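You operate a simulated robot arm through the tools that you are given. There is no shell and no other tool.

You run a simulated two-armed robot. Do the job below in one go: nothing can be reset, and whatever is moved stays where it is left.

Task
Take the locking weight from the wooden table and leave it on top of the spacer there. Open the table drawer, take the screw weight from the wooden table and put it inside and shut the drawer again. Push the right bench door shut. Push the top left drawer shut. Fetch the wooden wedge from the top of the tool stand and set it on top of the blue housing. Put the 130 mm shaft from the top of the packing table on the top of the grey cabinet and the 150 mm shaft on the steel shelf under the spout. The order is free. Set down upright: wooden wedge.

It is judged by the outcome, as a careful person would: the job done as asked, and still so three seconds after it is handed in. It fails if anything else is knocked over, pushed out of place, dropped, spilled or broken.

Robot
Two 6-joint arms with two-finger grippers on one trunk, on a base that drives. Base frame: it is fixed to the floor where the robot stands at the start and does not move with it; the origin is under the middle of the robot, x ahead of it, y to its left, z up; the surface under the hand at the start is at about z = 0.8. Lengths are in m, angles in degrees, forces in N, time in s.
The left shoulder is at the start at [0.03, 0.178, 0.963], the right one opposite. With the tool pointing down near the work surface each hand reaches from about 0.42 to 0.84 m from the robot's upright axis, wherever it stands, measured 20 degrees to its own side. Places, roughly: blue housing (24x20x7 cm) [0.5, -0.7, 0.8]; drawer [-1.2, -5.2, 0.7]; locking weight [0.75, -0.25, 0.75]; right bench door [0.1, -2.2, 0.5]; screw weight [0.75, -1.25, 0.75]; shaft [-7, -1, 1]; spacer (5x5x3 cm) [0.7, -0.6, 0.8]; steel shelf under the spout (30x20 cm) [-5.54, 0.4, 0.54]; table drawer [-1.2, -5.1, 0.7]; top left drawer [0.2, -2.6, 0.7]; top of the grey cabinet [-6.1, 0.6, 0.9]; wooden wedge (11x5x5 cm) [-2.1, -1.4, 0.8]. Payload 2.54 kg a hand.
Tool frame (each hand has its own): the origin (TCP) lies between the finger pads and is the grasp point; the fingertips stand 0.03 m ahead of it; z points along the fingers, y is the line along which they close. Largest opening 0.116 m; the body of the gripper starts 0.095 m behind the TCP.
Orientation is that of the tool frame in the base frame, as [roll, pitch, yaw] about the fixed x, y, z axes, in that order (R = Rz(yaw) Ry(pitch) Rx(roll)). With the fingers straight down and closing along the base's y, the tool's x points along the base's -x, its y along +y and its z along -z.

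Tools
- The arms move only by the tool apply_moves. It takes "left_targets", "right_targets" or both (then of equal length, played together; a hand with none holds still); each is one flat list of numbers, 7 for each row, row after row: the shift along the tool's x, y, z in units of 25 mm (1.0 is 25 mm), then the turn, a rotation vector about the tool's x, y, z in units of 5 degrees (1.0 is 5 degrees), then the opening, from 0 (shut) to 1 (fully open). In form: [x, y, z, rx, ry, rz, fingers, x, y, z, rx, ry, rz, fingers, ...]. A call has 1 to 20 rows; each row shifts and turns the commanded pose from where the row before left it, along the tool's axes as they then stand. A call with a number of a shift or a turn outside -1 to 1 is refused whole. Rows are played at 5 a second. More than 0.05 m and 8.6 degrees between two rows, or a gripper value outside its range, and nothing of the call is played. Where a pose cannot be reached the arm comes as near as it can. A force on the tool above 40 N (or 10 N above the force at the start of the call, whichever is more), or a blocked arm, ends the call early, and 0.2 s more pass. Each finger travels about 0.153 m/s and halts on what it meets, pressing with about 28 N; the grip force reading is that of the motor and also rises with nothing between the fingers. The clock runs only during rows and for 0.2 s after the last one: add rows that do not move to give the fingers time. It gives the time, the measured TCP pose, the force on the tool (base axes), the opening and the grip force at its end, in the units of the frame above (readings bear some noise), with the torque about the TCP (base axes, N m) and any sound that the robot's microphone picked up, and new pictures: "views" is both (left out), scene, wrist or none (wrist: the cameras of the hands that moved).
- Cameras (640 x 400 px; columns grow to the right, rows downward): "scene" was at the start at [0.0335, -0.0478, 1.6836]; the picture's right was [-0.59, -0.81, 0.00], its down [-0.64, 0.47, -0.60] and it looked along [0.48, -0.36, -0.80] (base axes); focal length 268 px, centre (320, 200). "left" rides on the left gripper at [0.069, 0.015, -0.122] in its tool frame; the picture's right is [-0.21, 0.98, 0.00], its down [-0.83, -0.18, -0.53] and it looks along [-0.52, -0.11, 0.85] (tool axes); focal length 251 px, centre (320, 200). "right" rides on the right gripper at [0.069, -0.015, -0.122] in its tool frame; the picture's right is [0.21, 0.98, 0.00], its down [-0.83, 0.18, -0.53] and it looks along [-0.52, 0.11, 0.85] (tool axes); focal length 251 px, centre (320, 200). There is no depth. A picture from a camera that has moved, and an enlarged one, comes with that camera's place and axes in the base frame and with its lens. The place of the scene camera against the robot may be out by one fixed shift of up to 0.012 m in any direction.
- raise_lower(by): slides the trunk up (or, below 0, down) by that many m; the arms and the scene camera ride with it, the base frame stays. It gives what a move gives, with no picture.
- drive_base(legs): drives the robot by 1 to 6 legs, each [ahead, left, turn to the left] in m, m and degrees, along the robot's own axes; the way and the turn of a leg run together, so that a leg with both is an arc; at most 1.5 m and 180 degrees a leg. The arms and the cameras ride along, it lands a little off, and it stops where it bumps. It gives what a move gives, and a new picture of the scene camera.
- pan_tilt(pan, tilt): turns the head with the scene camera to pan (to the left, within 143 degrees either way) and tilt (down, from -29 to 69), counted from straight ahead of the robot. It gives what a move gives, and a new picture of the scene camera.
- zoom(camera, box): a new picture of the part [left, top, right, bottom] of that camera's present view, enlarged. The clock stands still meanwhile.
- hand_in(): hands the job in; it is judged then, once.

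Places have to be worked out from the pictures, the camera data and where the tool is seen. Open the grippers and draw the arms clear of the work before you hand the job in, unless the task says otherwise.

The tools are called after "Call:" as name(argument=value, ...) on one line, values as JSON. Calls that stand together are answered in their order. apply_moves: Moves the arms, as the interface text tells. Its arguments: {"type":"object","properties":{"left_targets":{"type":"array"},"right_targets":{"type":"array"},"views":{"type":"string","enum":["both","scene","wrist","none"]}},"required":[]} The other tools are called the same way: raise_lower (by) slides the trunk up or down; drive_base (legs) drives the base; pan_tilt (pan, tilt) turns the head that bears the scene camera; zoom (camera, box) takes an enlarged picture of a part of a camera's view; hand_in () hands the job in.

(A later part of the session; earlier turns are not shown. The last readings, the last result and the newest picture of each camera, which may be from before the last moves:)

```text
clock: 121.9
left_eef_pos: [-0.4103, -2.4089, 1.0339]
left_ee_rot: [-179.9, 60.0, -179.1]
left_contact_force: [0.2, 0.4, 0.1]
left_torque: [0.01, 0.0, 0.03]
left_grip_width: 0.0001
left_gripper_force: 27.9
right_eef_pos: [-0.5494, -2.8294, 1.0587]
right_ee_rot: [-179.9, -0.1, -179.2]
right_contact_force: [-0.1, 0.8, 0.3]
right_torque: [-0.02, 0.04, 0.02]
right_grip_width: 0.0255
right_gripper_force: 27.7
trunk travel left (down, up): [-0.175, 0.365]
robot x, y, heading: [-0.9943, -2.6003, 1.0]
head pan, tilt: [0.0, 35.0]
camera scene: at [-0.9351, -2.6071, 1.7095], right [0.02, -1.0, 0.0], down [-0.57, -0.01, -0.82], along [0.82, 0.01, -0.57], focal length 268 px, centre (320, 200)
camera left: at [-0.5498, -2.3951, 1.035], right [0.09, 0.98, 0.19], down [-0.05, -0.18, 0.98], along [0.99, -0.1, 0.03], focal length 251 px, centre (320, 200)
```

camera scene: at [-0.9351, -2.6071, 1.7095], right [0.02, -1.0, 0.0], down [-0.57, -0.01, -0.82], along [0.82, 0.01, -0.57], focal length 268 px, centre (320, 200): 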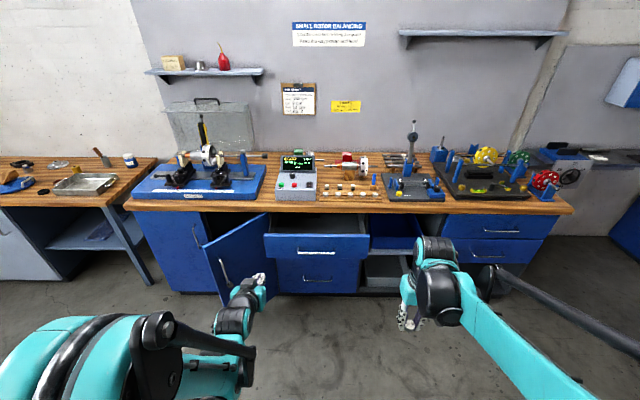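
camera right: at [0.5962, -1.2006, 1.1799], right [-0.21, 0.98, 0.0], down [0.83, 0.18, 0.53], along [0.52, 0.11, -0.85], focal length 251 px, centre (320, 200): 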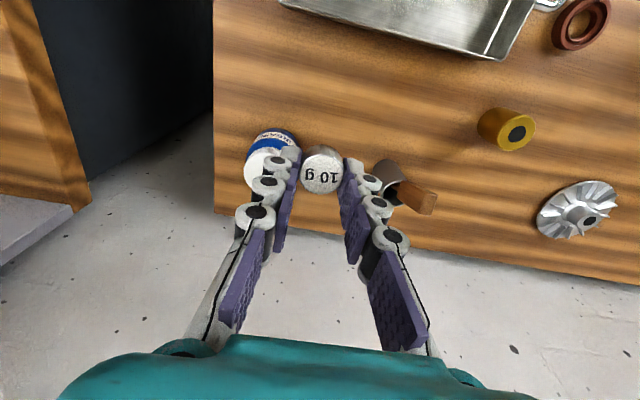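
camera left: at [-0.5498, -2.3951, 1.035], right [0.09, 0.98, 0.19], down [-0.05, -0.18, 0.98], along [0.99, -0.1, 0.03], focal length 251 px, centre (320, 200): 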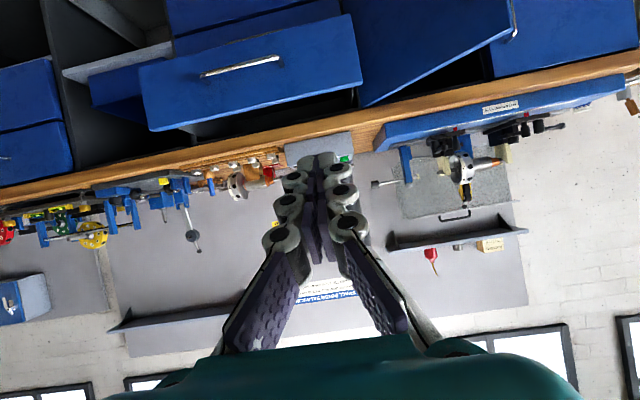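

The pitched left hand works. Triangulation puts the drawer front at x≈0.073, z 0.63–0.795, handle at z≈0.70. I drive 0.33 m closer, then lower the left hand in front of the panel above the handle.

Call:
drive_base(legs=[[0.33, 0, -0.8]])

Call:
pan_tilt(pan=10, tilt=45)

```text
clock: 124.1
left_eef_pos: [-0.0751, -2.4123, 1.0332]
left_ee_rot: [180.0, 59.8, -179.8]
left_contact_force: [0.4, -0.1, -1.4]
left_torque: [0.01, -0.02, -0.02]
left_grip_width: 0.0
left_gripper_force: 27.7
right_eef_pos: [-0.2198, -2.83, 1.0575]
right_ee_rot: [180.0, -0.1, -179.6]
right_contact_force: [-0.5, -0.1, -0.1]
right_torque: [0.0, 0.03, -0.03]
right_grip_width: 0.0255
right_gripper_force: 27.8
trunk travel left (down, up): [-0.175, 0.365]
robot x, y, heading: [-0.6659, -2.6011, 0.3]
head pan, tilt: [0.0, 35.0]
camera scene: at [-0.6019, -2.6045, 1.7094], right [0.0, -1.0, 0.0], down [-0.57, 0.0, -0.82], along [0.82, 0.0, -0.57], focal length 268 px, centre (320, 200)
```

scene: 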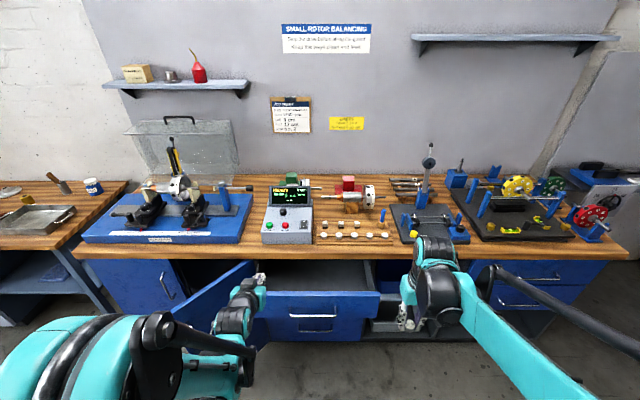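

```text
clock: 124.8
left_eef_pos: [-0.0758, -2.4139, 1.0344]
left_ee_rot: [-180.0, 60.0, -179.9]
left_contact_force: [0.5, -0.3, -0.5]
left_torque: [0.0, -0.01, 0.03]
left_grip_width: 0.0
left_gripper_force: 27.8
right_eef_pos: [-0.2199, -2.8307, 1.0574]
right_ee_rot: [-179.9, 0.0, -179.8]
right_contact_force: [0.1, 0.2, 0.0]
right_torque: [0.0, -0.01, 0.0]
right_grip_width: 0.0258
right_gripper_force: 28.4
trunk travel left (down, up): [-0.175, 0.365]
robot x, y, heading: [-0.6662, -2.5996, 0.3]
head pan, tilt: [10.0, 45.0]
camera scene: at [-0.6115, -2.5905, 1.6947], right [0.18, -0.98, 0.0], down [-0.7, -0.13, -0.71], along [0.7, 0.13, -0.71], focal length 268 px, centre (320, 200)
```

scene: 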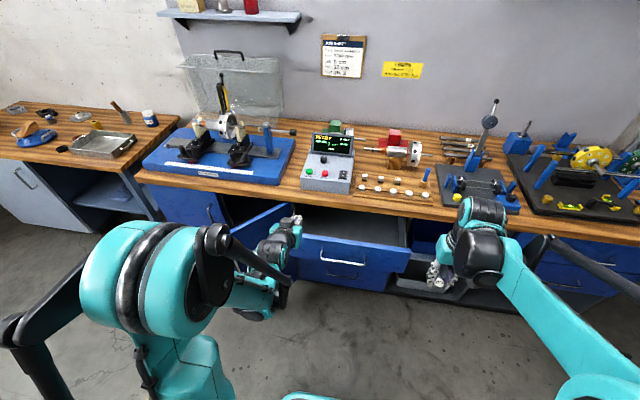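

I lower the left hand to z≈0.775 in front of the drawer panel.

Call:
apply_moves(left_targets=[0.9, -0.4, 0.52, 0, 0, 0, 0, 0.9, -0.4, 0.52, 0, 0, 0, 0, 0.9, -0.4, 0.52, 0, 0, 0, 0, 0.9, -0.4, 0.52, 0, 0, 0, 0, 0.9, -0.4, 0.52, 0, 0, 0, 0, 0.9, -0.4, 0.52, 0, 0, 0, 0, 0.9, -0.4, 0.52, 0, 0, 0, 0, 0.9, -0.4, 0.52, 0, 0, 0, 0, 0.9, -0.4, 0.52, 0, 0, 0, 0, 0.9, -0.4, 0.52, 0, 0, 0, 0, 0, 0, 0, 0, 0, 0, 0], views="both")

Call:
zoom(camera="scene", box=[220, 180, 440, 330])

```text
clock: 127.2
left_eef_pos: [0.0262, -2.5265, 0.8919]
left_ee_rot: [-180.0, 59.8, -179.8]
left_contact_force: [0.6, 0.0, -0.4]
left_torque: [0.0, 0.04, 0.01]
left_grip_width: 0.0001
left_gripper_force: 27.4
left hand out of reach, approached as far as the arm can: row 2, 3, 4, 5, 6, 7, 8, 9, 10
right_eef_pos: [-0.2214, -2.8312, 1.0588]
right_ee_rot: [180.0, 0.0, -179.7]
right_contact_force: [0.6, 0.5, -0.7]
right_torque: [-0.01, -0.04, -0.01]
right_grip_width: 0.0255
right_gripper_force: 28.2
trunk travel left (down, up): [-0.175, 0.365]
robot x, y, heading: [-0.6678, -2.6031, 0.3]
head pan, tilt: [10.0, 45.0]
camera scene: at [-0.6118, -2.5901, 1.6947], right [0.18, -0.98, 0.0], down [-0.7, -0.13, -0.71], along [0.7, 0.13, -0.71], focal length 268 px, centre (320, 200)
camera left: at [-0.1136, -2.5113, 0.8928], right [0.1, 0.98, 0.19], down [-0.05, -0.18, 0.98], along [0.99, -0.11, 0.03], focal length 251 px, centre (320, 200)
```

scene: 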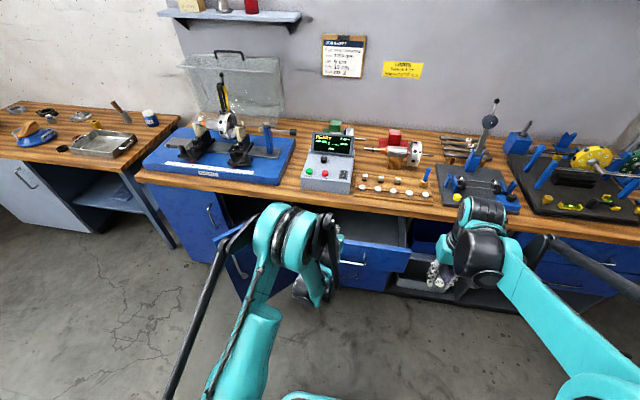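
left: 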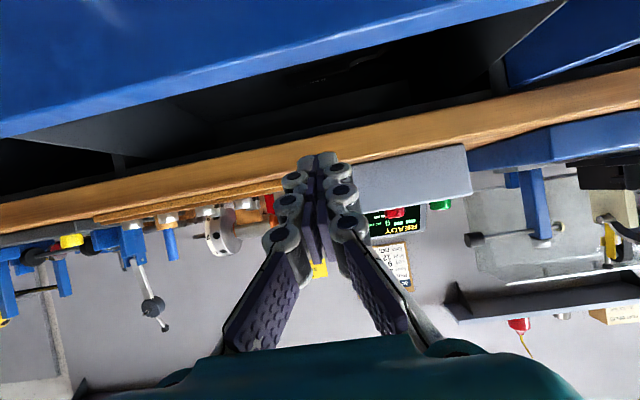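

```text
2.67 times, centred on (330, 255) of scene
camera zoom: at [-0.6118, -2.5901, 1.6947], right [0.18, -0.98, 0.0], down [-0.7, -0.13, -0.71], along [0.7, 0.13, -0.71], focal length 715 px, centre (293, 53)
```

zoom: 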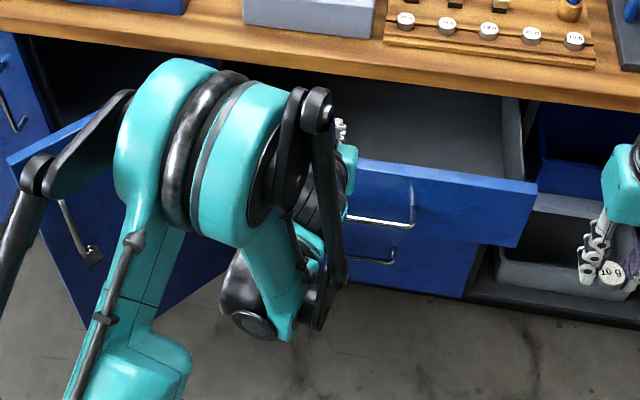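

At this height close to the body the pose isn't reachable; the hand stopped above the drawer. I back off 0.3 m and lower the trunk so the push height is nearer shoulder level.

Call:
drive_base(legs=[[-0.3, 0, 0]])

Call:
raise_lower(by=-0.13)

```text
clock: 129.2
left_eef_pos: [-0.2713, -2.5299, 0.8911]
left_ee_rot: [180.0, 60.0, 180.0]
left_contact_force: [0.3, 0.0, 0.2]
left_torque: [-0.03, 0.01, -0.04]
left_grip_width: 0.0002
left_gripper_force: 28.0
right_eef_pos: [-0.5208, -2.8331, 1.0594]
right_ee_rot: [-180.0, 0.1, -179.8]
right_contact_force: [-0.4, -0.3, -0.6]
right_torque: [0.0, -0.04, 0.0]
right_grip_width: 0.0258
right_gripper_force: 27.4
trunk travel left (down, up): [-0.175, 0.365]
robot x, y, heading: [-0.9601, -2.5996, -0.1]
head pan, tilt: [10.0, 45.0]
camera scene: at [-0.9108, -2.5913, 1.6947], right [0.17, -0.98, 0.0], down [-0.7, -0.12, -0.71], along [0.7, 0.12, -0.71], focal length 268 px, centre (320, 200)
```

scene: 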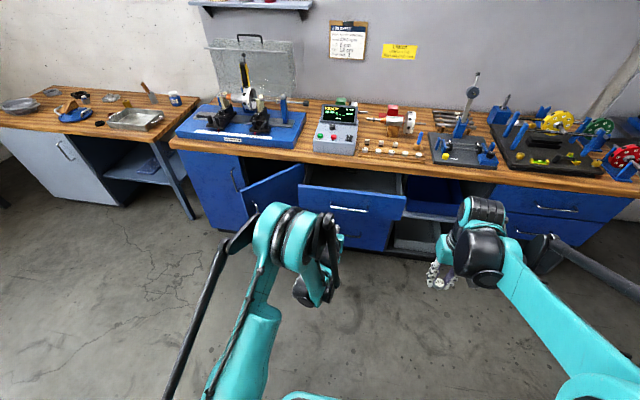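

```text
clock: 130.8
left_eef_pos: [-0.2707, -2.5304, 0.7615]
left_ee_rot: [179.9, 59.8, 180.0]
left_contact_force: [0.3, -0.9, -0.1]
left_torque: [0.02, -0.02, -0.03]
left_grip_width: 0.0
left_gripper_force: 28.2
right_eef_pos: [-0.5194, -2.833, 0.928]
right_ee_rot: [-180.0, 0.0, -179.8]
right_contact_force: [0.0, 0.3, 0.9]
right_torque: [-0.01, 0.0, -0.01]
right_grip_width: 0.0256
right_gripper_force: 27.7
trunk travel left (down, up): [-0.045, 0.495]
robot x, y, heading: [-0.9642, -2.6005, 0.2]
head pan, tilt: [10.0, 45.0]
```

Left fingertips are now at z≈0.745, level with the drawer panel above its handle. I drive 0.25 m forward to just short of the panel.

Call:
drive_base(legs=[[0.25, 0, 0]])

Call:
apply_moves(left_targets=[0, 0, 0, 0, 0, 0, 0], views="wrist")

```text
clock: 132.6
left_eef_pos: [-0.021, -2.5286, 0.7603]
left_ee_rot: [179.8, 59.8, -179.9]
left_contact_force: [0.0, -0.9, -1.0]
left_torque: [-0.01, 0.05, 0.0]
left_grip_width: 0.0001
left_gripper_force: 28.5
right_eef_pos: [-0.2689, -2.8308, 0.9272]
right_ee_rot: [-180.0, 0.0, -179.8]
right_contact_force: [0.1, 0.6, 0.3]
right_torque: [0.04, 0.04, -0.01]
right_grip_width: 0.0256
right_gripper_force: 28.6
trunk travel left (down, up): [-0.045, 0.495]
robot x, y, heading: [-0.7106, -2.6023, 0.2]
head pan, tilt: [10.0, 45.0]
camera scene: at [-0.6585, -2.5906, 1.5646], right [0.18, -0.98, 0.0], down [-0.7, -0.13, -0.71], along [0.7, 0.13, -0.71], focal length 268 px, centre (320, 200)
```

scene: 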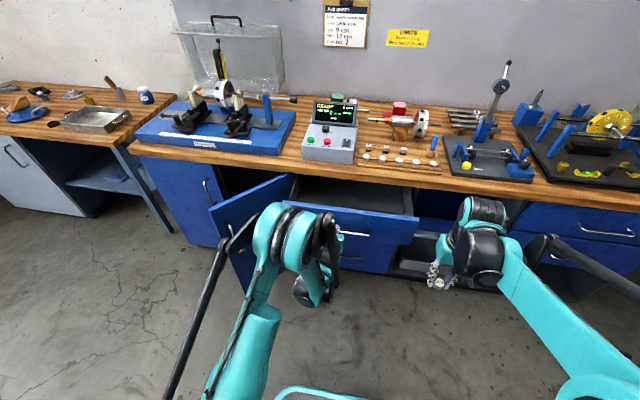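

```text
clock: 133.0
left_eef_pos: [-0.022, -2.5283, 0.7613]
left_ee_rot: [179.9, 59.8, -179.8]
left_contact_force: [-0.8, -0.3, 0.4]
left_torque: [0.0, 0.01, -0.01]
left_grip_width: 0.0001
left_gripper_force: 28.9
right_eef_pos: [-0.2692, -2.8311, 0.9293]
right_ee_rot: [-179.9, -0.1, -179.7]
right_contact_force: [0.0, 0.2, 0.0]
right_torque: [-0.01, 0.01, 0.0]
right_grip_width: 0.0255
right_gripper_force: 28.7
trunk travel left (down, up): [-0.045, 0.495]
robot x, y, heading: [-0.7101, -2.6026, 0.2]
head pan, tilt: [10.0, 45.0]
camera left: at [-0.1615, -2.5118, 0.7627], right [0.1, 0.98, 0.19], down [-0.05, -0.18, 0.98], along [0.99, -0.11, 0.03], focal length 251 px, centre (320, 200)
```

left: 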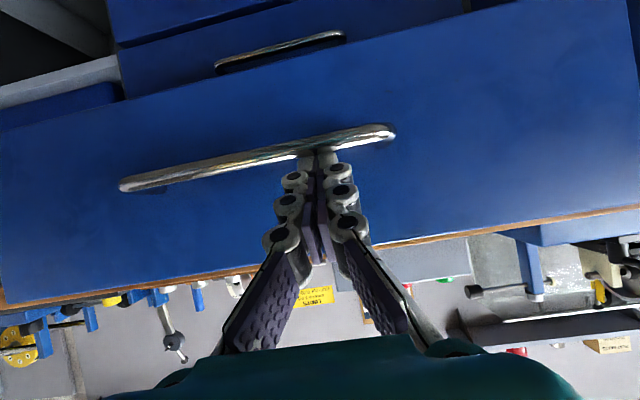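

The fingertips are just above the handle; I raise ~14 mm for clearance, then push forward in steps.

Call:
apply_moves(left_targets=[-0.485, 0, -0.28, 0, 0, 0, 0, -0.3, 0, 0.52, 0, 0, 0, 0, -0.3, 0, 0.52, 0, 0, 0, 0, -0.3, 0, 0.52, 0, 0, 0, 0, -0.3, 0, 0.52, 0, 0, 0, 0, -0.3, 0, 0.52, 0, 0, 0, 0, -0.3, 0, 0.52, 0, 0, 0, 0, -0.3, 0, 0.52, 0, 0, 0, 0, -0.3, 0, 0.52, 0, 0, 0, 0], views="both")

```text
clock: 135.0
left_eef_pos: [0.0984, -2.5266, 0.7758]
left_ee_rot: [-179.9, 59.9, -179.7]
left_contact_force: [0.7, -0.2, 0.2]
left_torque: [0.01, 0.0, -0.02]
left_grip_width: 0.0
left_gripper_force: 28.7
right_eef_pos: [-0.2684, -2.8321, 0.9282]
right_ee_rot: [180.0, 0.0, -179.8]
right_contact_force: [-0.6, 0.0, -0.3]
right_torque: [-0.02, 0.03, 0.01]
right_grip_width: 0.0258
right_gripper_force: 27.8
trunk travel left (down, up): [-0.045, 0.495]
robot x, y, heading: [-0.7106, -2.6007, 0.2]
head pan, tilt: [10.0, 45.0]
camera scene: at [-0.6589, -2.5906, 1.5646], right [0.18, -0.98, 0.0], down [-0.7, -0.13, -0.71], along [0.7, 0.13, -0.71], focal length 268 px, centre (320, 200)
camera left: at [-0.0406, -2.5109, 0.7762], right [0.1, 0.98, 0.19], down [-0.04, -0.18, 0.98], along [0.99, -0.11, 0.02], focal length 251 px, centre (320, 200)
```

scene: 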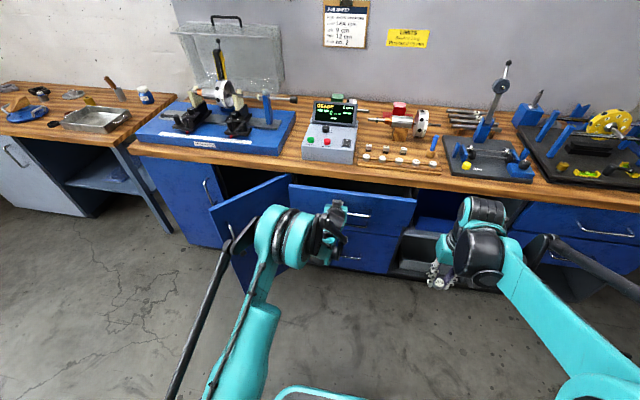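
left: 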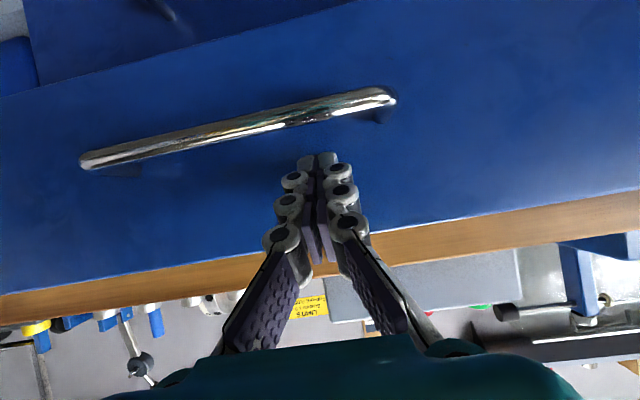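

The drawer is sliding in. I keep pushing until it stops.

Call:
apply_moves(left_targets=[-0.3, 0, 0.52, 0, 0, 0, 0, -0.3, 0, 0.52, 0, 0, 0, 0, -0.3, 0, 0.52, 0, 0, 0, 0, -0.2, 0, 0.35, 0, 0, 0, 0, -0.2, 0, 0.35, 0, 0, 0, 0], views="both")

Call:
zoom(camera="scene", box=[180, 140, 440, 300])

```text
clock: 136.2
left_eef_pos: [0.1636, -2.5272, 0.7753]
left_ee_rot: [180.0, 59.9, -179.8]
left_contact_force: [-0.2, -0.5, -0.3]
left_torque: [0.0, 0.01, 0.04]
left_grip_width: 0.0
left_gripper_force: 28.1
right_eef_pos: [-0.2677, -2.8305, 0.9278]
right_ee_rot: [-179.9, 0.0, -179.8]
right_contact_force: [-0.2, -0.6, -0.9]
right_torque: [0.01, 0.0, -0.01]
right_grip_width: 0.0258
right_gripper_force: 27.9
trunk travel left (down, up): [-0.045, 0.495]
robot x, y, heading: [-0.7094, -2.6015, 0.2]
head pan, tilt: [10.0, 45.0]
camera scene: at [-0.6593, -2.5906, 1.5647], right [0.18, -0.98, 0.0], down [-0.7, -0.13, -0.71], along [0.7, 0.13, -0.71], focal length 268 px, centre (320, 200)
camera left: at [0.0242, -2.5114, 0.7762], right [0.1, 0.98, 0.19], down [-0.05, -0.18, 0.98], along [0.99, -0.11, 0.03], focal length 251 px, centre (320, 200)
```

scene: 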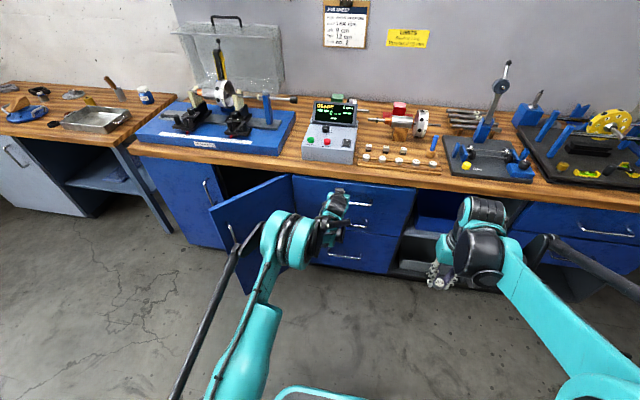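
left: 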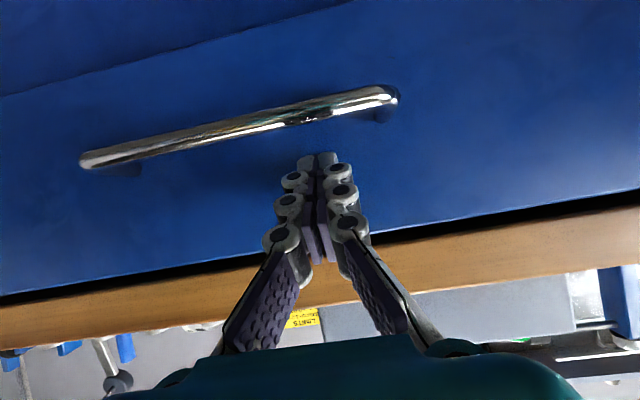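

```text
2.46 times, centred on (310, 220) of scene
camera zoom: at [-0.6593, -2.5906, 1.5647], right [0.18, -0.98, 0.0], down [-0.7, -0.13, -0.71], along [0.7, 0.13, -0.71], focal length 660 px, centre (345, 151)
```

zoom: 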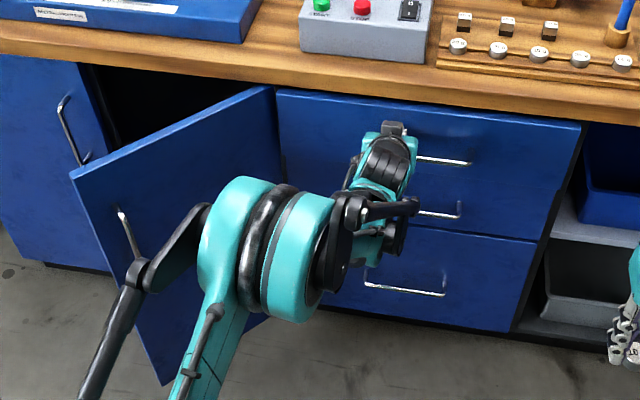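

The drawer looks nearly flush; no resistance yet, so I keep going gently until contact is felt.

Call:
apply_moves(left_targets=[-0.2, 0, 0.35, 0, 0, 0, 0, -0.2, 0, 0.35, 0, 0, 0, 0, -0.2, 0, 0.35, 0, 0, 0, 0], views="both")

```text
clock: 137.0
left_eef_pos: [0.1872, -2.5274, 0.7744]
left_ee_rot: [179.8, 59.3, -179.8]
left_contact_force: [-18.9, 0.6, 9.2]
left_torque: [0.04, -0.15, 0.06]
left_grip_width: 0.006
left_gripper_force: 28.4
right_eef_pos: [-0.2703, -2.8314, 0.9284]
right_ee_rot: [-180.0, 0.1, -179.7]
right_contact_force: [-1.2, -0.1, -0.7]
right_torque: [-0.03, 0.0, 0.01]
right_grip_width: 0.0256
right_gripper_force: 27.6
trunk travel left (down, up): [-0.045, 0.495]
robot x, y, heading: [-0.7128, -2.5961, 0.2]
head pan, tilt: [10.0, 45.0]
stopped in row 3 (left hand): the force on the tool passed its limit at 55 N (the readings are from after the stop); the commanded pose is now the measured one
camera scene: at [-0.6639, -2.5906, 1.565], right [0.18, -0.98, 0.0], down [-0.69, -0.13, -0.71], along [0.7, 0.13, -0.71], focal length 268 px, centre (320, 200)
camera left: at [0.0471, -2.5118, 0.7764], right [0.1, 0.98, 0.19], down [-0.04, -0.18, 0.98], along [0.99, -0.11, 0.02], focal length 251 px, centre (320, 200)
```

scene: 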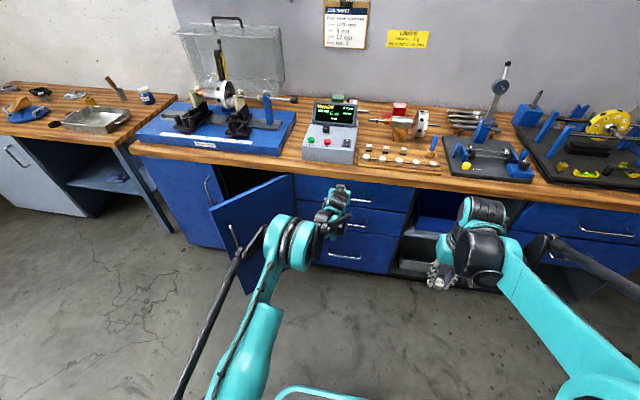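
left: 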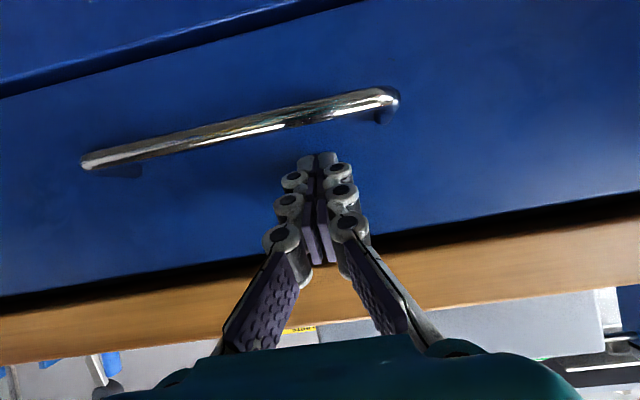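

Firm stop along the finger axis — the drawer has reached its end. I pull the left hand back and inspect.

Call:
apply_moves(left_targets=[0.3, 0, -0.52, 0, 0, 0, 0, 0.4, 0, -0.69, 0, 0, 0, 0, 0.4, 0, -0.69, 0, 0, 0, 0, 0.4, 0, -0.69, 0, 0, 0, 0, 0.4, 0, -0.69, 0, 0, 0, 0, 0.4, 0, -0.69, 0, 0, 0, 0, 0.4, 0, -0.69, 0, 0, 0, 0], views="both")

Call:
zoom(camera="scene", box=[180, 140, 440, 300])

```text
clock: 138.6
left_eef_pos: [0.0543, -2.5286, 0.7733]
left_ee_rot: [179.9, 59.3, -179.7]
left_contact_force: [-0.7, 0.7, 0.2]
left_torque: [0.03, -0.01, -0.03]
left_grip_width: 0.0
left_gripper_force: 28.9
right_eef_pos: [-0.2694, -2.8308, 0.9282]
right_ee_rot: [-180.0, 0.0, -179.9]
right_contact_force: [-0.8, 0.4, -0.2]
right_torque: [0.01, -0.01, -0.01]
right_grip_width: 0.0257
right_gripper_force: 27.4
trunk travel left (down, up): [-0.045, 0.495]
robot x, y, heading: [-0.713, -2.6012, 0.5]
head pan, tilt: [10.0, 45.0]
camera scene: at [-0.6604, -2.5906, 1.5647], right [0.18, -0.98, 0.0], down [-0.7, -0.13, -0.71], along [0.7, 0.13, -0.71], focal length 268 px, centre (320, 200)
camera left: at [-0.0857, -2.5127, 0.7754], right [0.1, 0.98, 0.18], down [-0.04, -0.18, 0.98], along [0.99, -0.11, 0.02], focal length 251 px, centre (320, 200)
```

scene: 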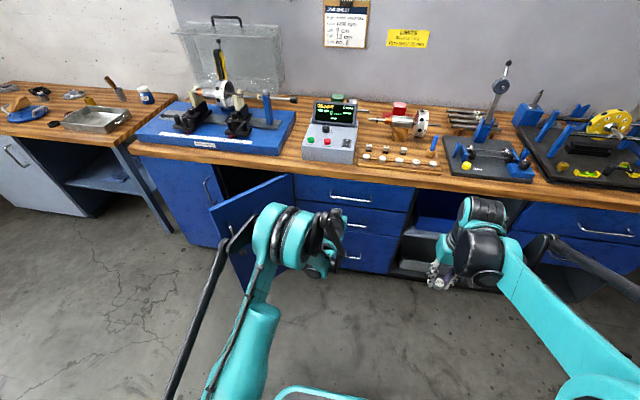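
left: 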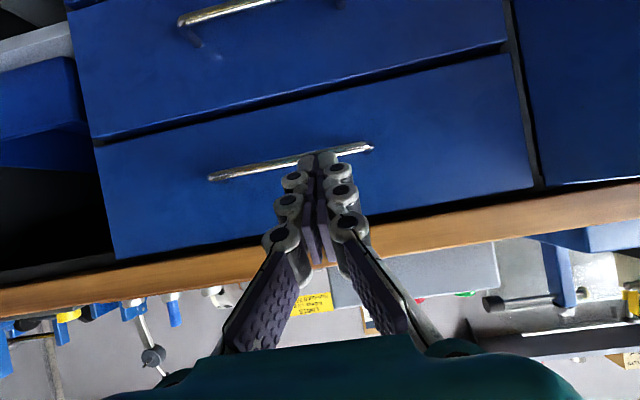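

```text
2.46 times, centred on (310, 220) of scene
camera zoom: at [-0.6604, -2.5906, 1.5647], right [0.18, -0.98, 0.0], down [-0.7, -0.13, -0.71], along [0.7, 0.13, -0.71], focal length 660 px, centre (345, 151)
```

zoom: 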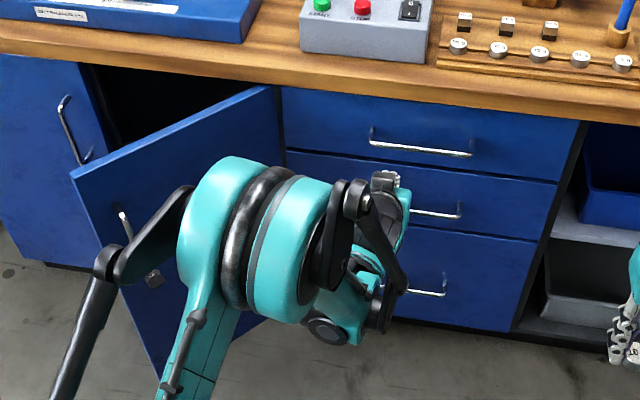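

All three left-hand drawers are flush: the top left drawer is shut. Now the door: free edge ≈(-0.04,-2.04), hinge ≈(0.23,-2.29), handle below z≈0.69. I retract the hand a little, then back, sidestep left and come forward to face the door's outer side near its free edge.

Call:
apply_moves(left_targets=[0.33, 0, -0.57, 0, 0, 0, 0, 0.33, 0, -0.57, 0, 0, 0, 0, 0.33, 0, -0.57, 0, 0, 0, 0, 0.3, 0, -0.52, 0, 0, 0, 0], views="none")

Call:
drive_base(legs=[[-0.15, 0, 0], [0, 0.42, 0]])

Call:
apply_moves(left_targets=[0, 0, 0, 0, 0, 0, 0], views="wrist")

```text
clock: 139.6
left_eef_pos: [-0.0101, -2.5299, 0.7726]
left_ee_rot: [-180.0, 59.2, -179.7]
left_contact_force: [0.8, -0.9, 1.1]
left_torque: [0.01, -0.01, 0.02]
left_grip_width: 0.0
left_gripper_force: 28.7
right_eef_pos: [-0.2682, -2.8306, 0.9294]
right_ee_rot: [180.0, -0.1, -179.8]
right_contact_force: [0.3, 0.1, 0.6]
right_torque: [-0.01, 0.02, 0.02]
right_grip_width: 0.0256
right_gripper_force: 27.6
trunk travel left (down, up): [-0.045, 0.495]
robot x, y, heading: [-0.7153, -2.5993, -0.0]
head pan, tilt: [10.0, 45.0]
```

```text
clock: 143.2
left_eef_pos: [-0.1602, -2.114, 0.7727]
left_ee_rot: [179.9, 59.3, -180.0]
left_contact_force: [-1.3, -0.1, 0.4]
left_torque: [-0.04, -0.03, 0.0]
left_grip_width: 0.0002
left_gripper_force: 28.7
right_eef_pos: [-0.4211, -2.4155, 0.9271]
right_ee_rot: [-179.9, 0.0, -180.0]
right_contact_force: [0.5, 0.4, 0.0]
right_torque: [-0.06, 0.0, 0.0]
right_grip_width: 0.0256
right_gripper_force: 27.8
trunk travel left (down, up): [-0.045, 0.495]
robot x, y, heading: [-0.8651, -2.1826, 0.0]
head pan, tilt: [10.0, 45.0]
camera scene: at [-0.8118, -2.173, 1.5647], right [0.17, -0.98, 0.0], down [-0.7, -0.12, -0.71], along [0.7, 0.12, -0.71], focal length 268 px, centre (320, 200)
```

scene: 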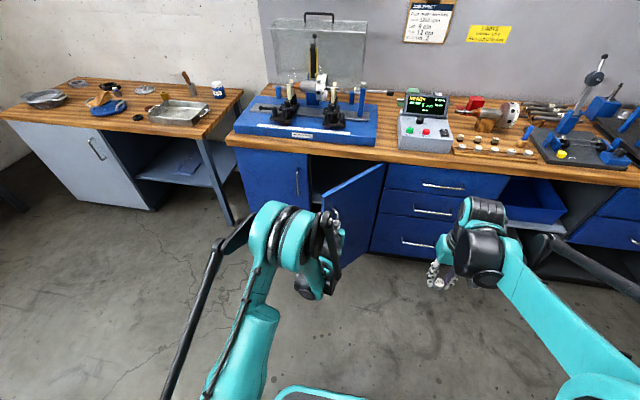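

```text
clock: 143.6
left_eef_pos: [-0.1606, -2.1131, 0.7739]
left_ee_rot: [179.8, 59.3, 180.0]
left_contact_force: [-0.5, -0.9, -1.1]
left_torque: [0.03, -0.02, -0.05]
left_grip_width: 0.0
left_gripper_force: 28.9
right_eef_pos: [-0.421, -2.4151, 0.9282]
right_ee_rot: [180.0, 0.0, -179.9]
right_contact_force: [-0.2, -0.3, -0.4]
right_torque: [0.01, 0.02, 0.01]
right_grip_width: 0.0254
right_gripper_force: 27.7
trunk travel left (down, up): [-0.045, 0.495]
robot x, y, heading: [-0.8677, -2.1874, 0.3]
head pan, tilt: [10.0, 45.0]
camera left: at [-0.3006, -2.0978, 0.7759], right [0.11, 0.98, 0.19], down [-0.04, -0.18, 0.98], along [0.99, -0.11, 0.02], focal length 251 px, centre (320, 200)
```

left: 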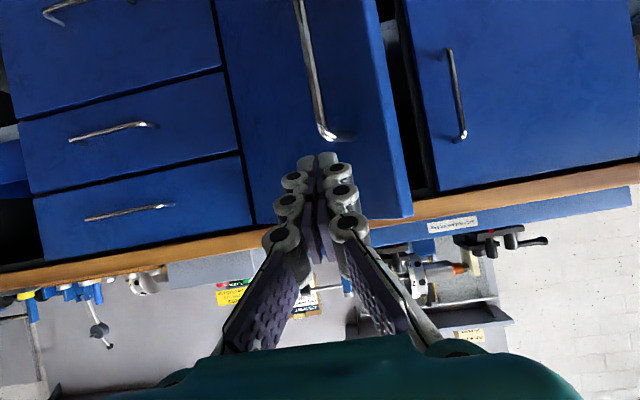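

The fingertips face the door about 5 cm above its handle. I drive forward 0.15 m to just short of contact.

Call:
drive_base(legs=[[0.15, 0, 0]])

Call:
apply_moves(left_targets=[-0.3, 0, 0.52, 0, 0, 0, 0, -0.3, 0, 0.52, 0, 0, 0, 0, -0.3, 0, 0.52, 0, 0, 0, 0, -0.3, 0, 0.52, 0, 0, 0, 0, -0.3, 0, 0.52, 0, 0, 0, 0, -0.3, 0, 0.52, 0, 0, 0, 0, -0.3, 0, 0.52, 0, 0, 0, 0], views="both")

```text
clock: 144.9
left_eef_pos: [-0.0126, -2.1124, 0.7721]
left_ee_rot: [179.9, 59.3, -179.9]
left_contact_force: [0.5, -0.3, 0.5]
left_torque: [0.0, -0.01, 0.0]
left_grip_width: 0.0
left_gripper_force: 29.3
right_eef_pos: [-0.2715, -2.4155, 0.9285]
right_ee_rot: [179.9, -0.1, -180.0]
right_contact_force: [0.4, 0.3, -0.6]
right_torque: [-0.01, 0.04, 0.0]
right_grip_width: 0.0257
right_gripper_force: 28.0
trunk travel left (down, up): [-0.045, 0.495]
robot x, y, heading: [-0.7168, -2.1869, 0.1]
head pan, tilt: [10.0, 45.0]
camera scene: at [-0.6612, -2.1737, 1.5646], right [0.18, -0.98, 0.0], down [-0.7, -0.12, -0.71], along [0.7, 0.12, -0.71], focal length 268 px, centre (320, 200)
```

scene: 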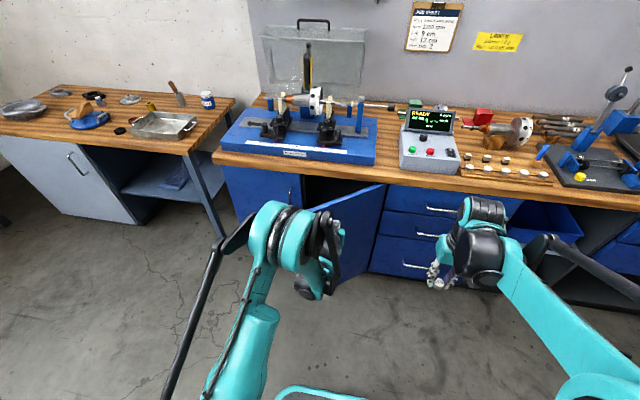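

```text
clock: 146.6
left_eef_pos: [0.093, -2.1115, 0.7714]
left_ee_rot: [180.0, 59.3, -179.9]
left_contact_force: [0.3, 0.6, -0.1]
left_torque: [0.0, -0.01, 0.0]
left_grip_width: 0.0
left_gripper_force: 28.6
right_eef_pos: [-0.2712, -2.4139, 0.928]
right_ee_rot: [-180.0, 0.0, -179.9]
right_contact_force: [0.4, -1.4, -0.2]
right_torque: [-0.01, -0.02, 0.02]
right_grip_width: 0.0254
right_gripper_force: 27.9
trunk travel left (down, up): [-0.045, 0.495]
robot x, y, heading: [-0.7143, -2.1854, 0.1]
head pan, tilt: [10.0, 45.0]
camera scene: at [-0.6625, -2.1736, 1.5647], right [0.18, -0.98, 0.0], down [-0.7, -0.12, -0.71], along [0.7, 0.12, -0.71], focal length 268 px, centre (320, 200)
camera left: at [-0.0463, -2.0963, 0.7743], right [0.11, 0.98, 0.18], down [-0.04, -0.18, 0.98], along [0.99, -0.11, 0.02], focal length 251 px, centre (320, 200)
```

scene: 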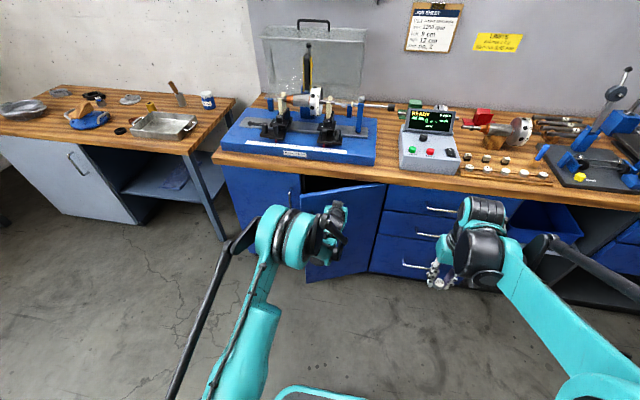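
left: 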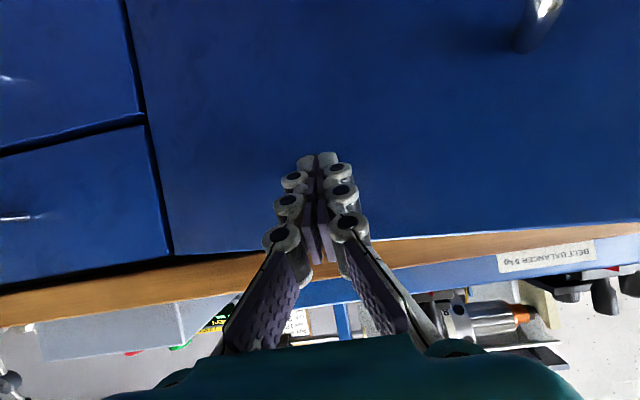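

The door is swinging shut. I continue pushing until it meets its stop.

Call:
apply_moves(left_targets=[-0.3, 0, 0.52, 0, 0, 0, 0, -0.3, 0, 0.52, 0, 0, 0, 0, -0.3, 0, 0.52, 0, 0, 0, 0, -0.2, 0, 0.35, 0, 0, 0, 0, -0.2, 0, 0.35, 0, 0, 0, 0, -0.2, 0, 0.35, 0, 0, 0, 0, -0.2, 0, 0.35, 0, 0, 0, 0, -0.2, 0, 0.35, 0, 0, 0, 0], views="both")

Call:
zoom(camera="scene", box=[200, 140, 460, 300])

```text
clock: 148.3
left_eef_pos: [0.1864, -2.113, 0.7702]
left_ee_rot: [-179.9, 59.2, -179.8]
left_contact_force: [-22.6, -0.1, -2.6]
left_torque: [0.01, 0.16, -0.02]
left_grip_width: 0.0062
left_gripper_force: 28.8
right_eef_pos: [-0.2743, -2.4151, 0.9293]
right_ee_rot: [179.9, 0.0, -180.0]
right_contact_force: [-0.8, -0.5, -0.9]
right_torque: [-0.01, -0.03, 0.06]
right_grip_width: 0.0254
right_gripper_force: 27.5
trunk travel left (down, up): [-0.045, 0.495]
robot x, y, heading: [-0.7186, -2.1848, -0.1]
head pan, tilt: [10.0, 45.0]
camera scene: at [-0.6652, -2.1735, 1.5647], right [0.18, -0.98, 0.0], down [-0.7, -0.12, -0.71], along [0.7, 0.12, -0.71], focal length 268 px, centre (320, 200)
camera left: at [0.0465, -2.0964, 0.7736], right [0.11, 0.98, 0.18], down [-0.03, -0.18, 0.98], along [0.99, -0.11, 0.01], focal length 251 px, centre (320, 200)
```

scene: 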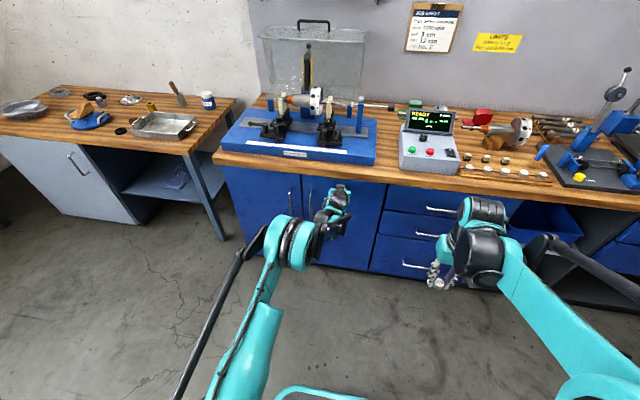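
left: 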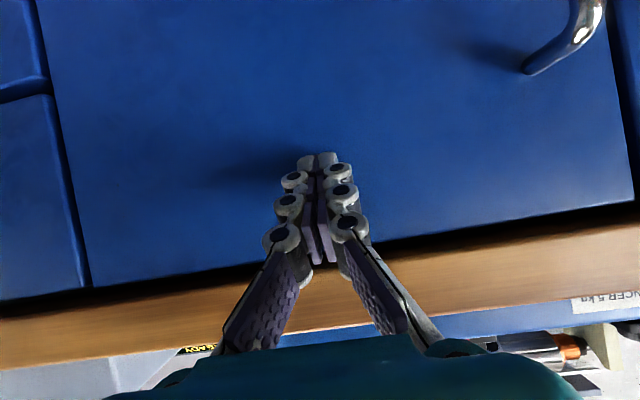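

```text
2.46 times, centred on (330, 220) of scene
camera zoom: at [-0.6652, -2.1735, 1.5647], right [0.18, -0.98, 0.0], down [-0.7, -0.12, -0.71], along [0.7, 0.12, -0.71], focal length 660 px, centre (295, 151)
```

zoom: 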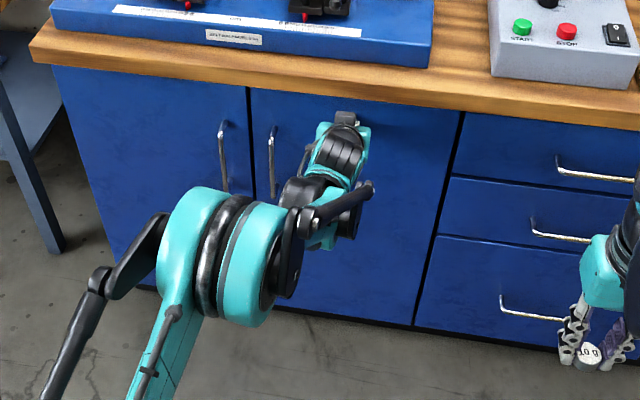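

The door is flush with its neighbour and solidly at its stop. I withdraw the left hand and check that both stay shut.

Call:
apply_moves(left_targets=[0.2, 0, -0.35, 0, 0, 0, 0, 0.4, 0, -0.69, 0, 0, 0, 0, 0.4, 0, -0.69, 0, 0, 0, 0, 0.4, 0, -0.69, 0, 0, 0, 0, 0.4, 0, -0.69, 0, 0, 0, 0, 0.4, 0, -0.69, 0, 0, 0, 0, 0.4, 0, -0.69, 0, 0, 0, 0, 0.4, 0, -0.69, 0, 0, 0, 0], views="none")

Call:
drive_base(legs=[[-0.5, 0, 0]])

Call:
zoom(camera="scene", box=[160, 100, 560, 350])

```text
clock: 150.2
left_eef_pos: [0.0398, -2.1109, 0.7712]
left_ee_rot: [179.9, 59.3, -179.8]
left_contact_force: [-0.5, 0.5, -0.7]
left_torque: [0.01, 0.05, -0.03]
left_grip_width: 0.0
left_gripper_force: 28.9
right_eef_pos: [-0.2723, -2.4152, 0.9281]
right_ee_rot: [-179.9, 0.1, -179.9]
right_contact_force: [-0.6, -0.7, -0.5]
right_torque: [-0.01, -0.02, 0.0]
right_grip_width: 0.0255
right_gripper_force: 27.9
trunk travel left (down, up): [-0.045, 0.495]
robot x, y, heading: [-0.7176, -2.1865, 0.1]
head pan, tilt: [10.0, 45.0]
```

```text
clock: 153.1
left_eef_pos: [-0.4604, -2.1122, 0.772]
left_ee_rot: [179.9, 59.3, -179.8]
left_contact_force: [-0.1, -0.6, 0.3]
left_torque: [-0.04, 0.01, -0.04]
left_grip_width: 0.0001
left_gripper_force: 28.9
right_eef_pos: [-0.7721, -2.4164, 0.9285]
right_ee_rot: [180.0, 0.0, -179.8]
right_contact_force: [0.1, 0.5, -0.3]
right_torque: [0.0, -0.04, -0.02]
right_grip_width: 0.0255
right_gripper_force: 27.7
trunk travel left (down, up): [-0.045, 0.495]
robot x, y, heading: [-1.2179, -2.1859, 0.1]
head pan, tilt: [10.0, 45.0]
camera scene: at [-1.1632, -2.1748, 1.5647], right [0.18, -0.98, 0.0], down [-0.7, -0.13, -0.71], along [0.7, 0.13, -0.71], focal length 268 px, centre (320, 200)
```

scene: 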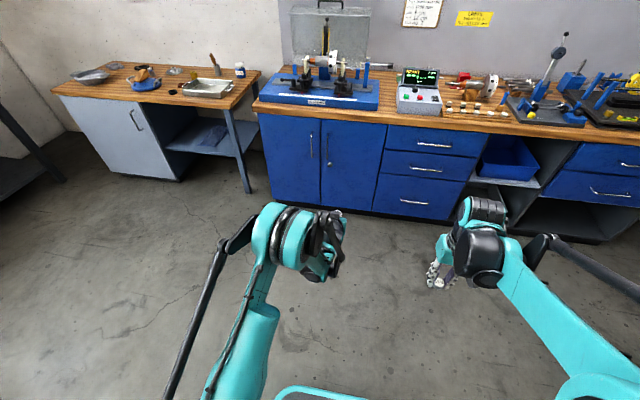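

```text
1.60 times, centred on (360, 225) of scene
camera zoom: at [-1.1632, -2.1748, 1.5647], right [0.18, -0.98, 0.0], down [-0.7, -0.13, -0.71], along [0.7, 0.13, -0.71], focal length 429 px, centre (256, 160)
```

zoom: 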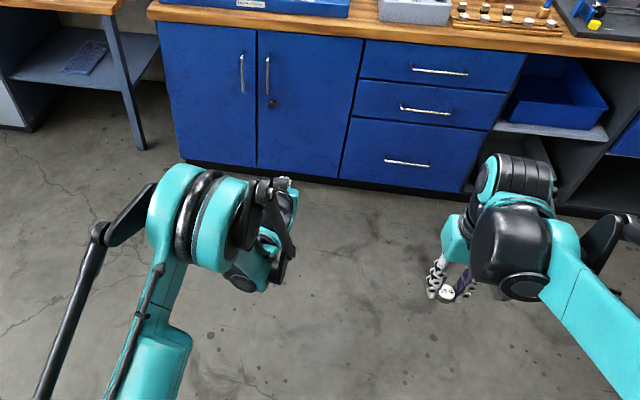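

Door and drawer are both shut and stay so. Now to the table drawer: I turn right 90° and drive toward the grey table at y≈-5, then look.

Call:
drive_base(legs=[[0, 0, -90], [1.3, 0, 0]])

Call:
pan_tilt(pan=0, tilt=35)

Call:
zoom(camera="scene", box=[160, 40, 480, 240])

```text
clock: 163.4
left_eef_pos: [-1.1344, -4.239, 0.7719]
left_ee_rot: [179.8, 59.4, 90.1]
left_contact_force: [0.7, -0.3, 0.1]
left_torque: [0.0, 0.0, 0.01]
left_grip_width: 0.0
left_gripper_force: 28.5
right_eef_pos: [-1.4383, -3.9264, 0.9271]
right_ee_rot: [179.9, -0.1, 90.1]
right_contact_force: [-0.5, -0.6, 0.1]
right_torque: [0.01, 0.01, 0.02]
right_grip_width: 0.0253
right_gripper_force: 27.7
trunk travel left (down, up): [-0.045, 0.495]
robot x, y, heading: [-1.2097, -3.4785, -89.9]
head pan, tilt: [10.0, 45.0]
camera scene: at [-1.1898, -3.5359, 1.5647], right [-0.98, -0.18, 0.0], down [-0.12, 0.7, -0.71], along [0.12, -0.7, -0.71], focal length 268 px, centre (320, 200)
```

scene: 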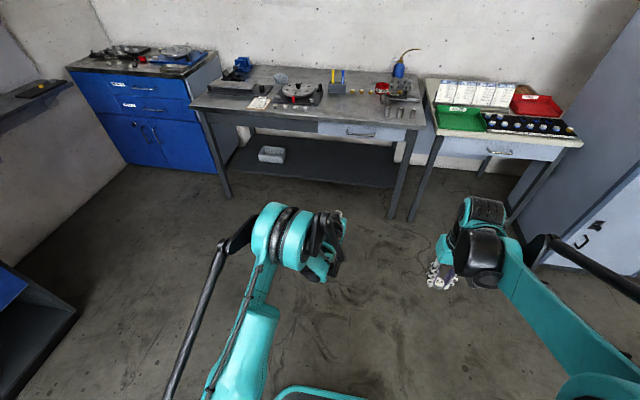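

```text
clock: 164.1
left_eef_pos: [-1.1367, -4.2385, 0.7724]
left_ee_rot: [179.9, 59.3, 90.1]
left_contact_force: [-0.4, 0.4, -0.2]
left_torque: [0.02, 0.03, -0.01]
left_grip_width: 0.0004
left_gripper_force: 29.0
right_eef_pos: [-1.4392, -3.9271, 0.9279]
right_ee_rot: [180.0, 0.0, 90.1]
right_contact_force: [0.3, -0.1, 0.1]
right_torque: [-0.04, 0.03, 0.0]
right_grip_width: 0.0256
right_gripper_force: 27.8
trunk travel left (down, up): [-0.045, 0.495]
robot x, y, heading: [-1.2072, -3.483, -89.8]
head pan, tilt: [0.0, 35.0]
camera scene: at [-1.2039, -3.5436, 1.5794], right [-1.0, 0.0, 0.0], down [0.0, 0.57, -0.82], along [0.0, -0.82, -0.57], focal length 268 px, centre (320, 200)
```

scene: 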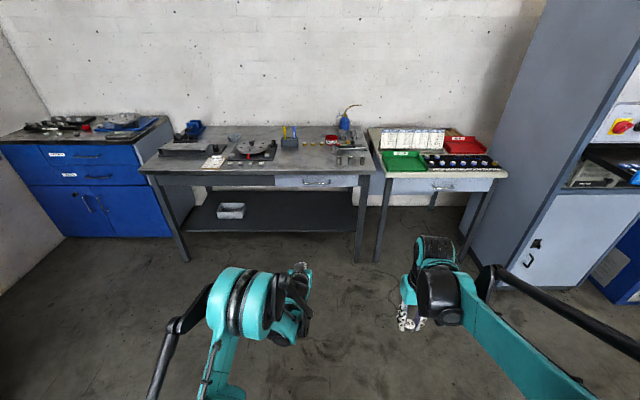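

```text
2.00 times, centred on (320, 140) of scene
camera zoom: at [-1.2039, -3.5436, 1.5794], right [-1.0, 0.0, 0.0], down [0.0, 0.57, -0.82], along [0.0, -0.82, -0.57], focal length 536 px, centre (320, 320)
```

zoom: 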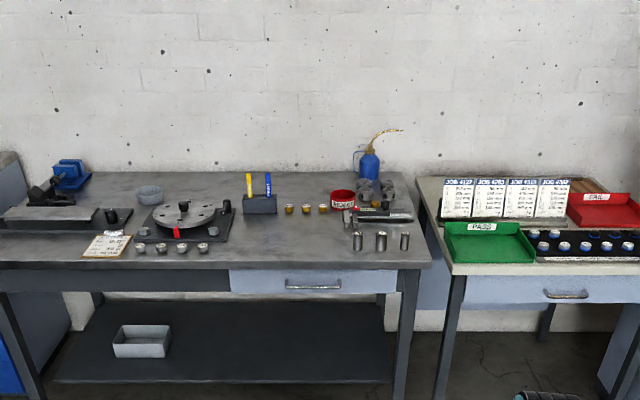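

The drawer named is the grey table's (handle ≈(-1.18,-4.91,0.75)). I'll grip its bar with the left hand, fingers forward and closing vertically: first raise the pitch by 15° and roll the hand 90° here in free space.

Call:
apply_moves(left_targets=[0, 0, 0, 0, -1, 0, 0, 0, 0, 0, 0, -1, 0, 0, 0, 0, 0, 0, -1, 0, 0, 0, 0, 0, 0, 0, 1, 0.2, 0, 0, 0, 0, 0, 1, 0.4, 0, 0, 0, 0, 0, 1, 0.5, 0, 0, 0, 0, 0, 1, 0.5, 0, 0, 0, 0, 0, 1, 0.5, 0, 0, 0, 0, 0, 1, 0.5], views="wrist")

```text
clock: 166.1
left_eef_pos: [-1.1353, -4.238, 0.7734]
left_ee_rot: [119.3, 56.4, 25.4]
left_contact_force: [1.1, -0.3, -0.2]
left_torque: [-0.03, -0.03, 0.01]
left_grip_width: 0.0577
left_gripper_force: 0.0
right_eef_pos: [-1.4395, -3.9265, 0.927]
right_ee_rot: [180.0, 0.0, 90.1]
right_contact_force: [0.2, -0.9, -0.9]
right_torque: [-0.03, 0.02, 0.0]
right_grip_width: 0.0257
right_gripper_force: 28.0
trunk travel left (down, up): [-0.045, 0.495]
robot x, y, heading: [-1.2052, -3.4792, -90.0]
head pan, tilt: [0.0, 35.0]
camera left: at [-1.0875, -4.1052, 0.7545], right [0.74, -0.18, 0.65], down [-0.57, 0.34, 0.74], along [-0.36, -0.92, 0.15], focal length 251 px, centre (320, 200)
```

left: 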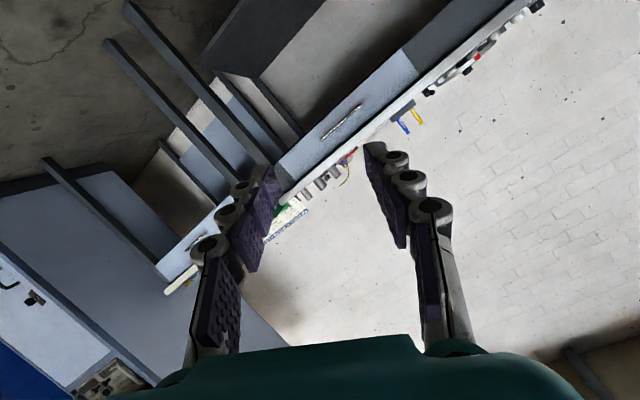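

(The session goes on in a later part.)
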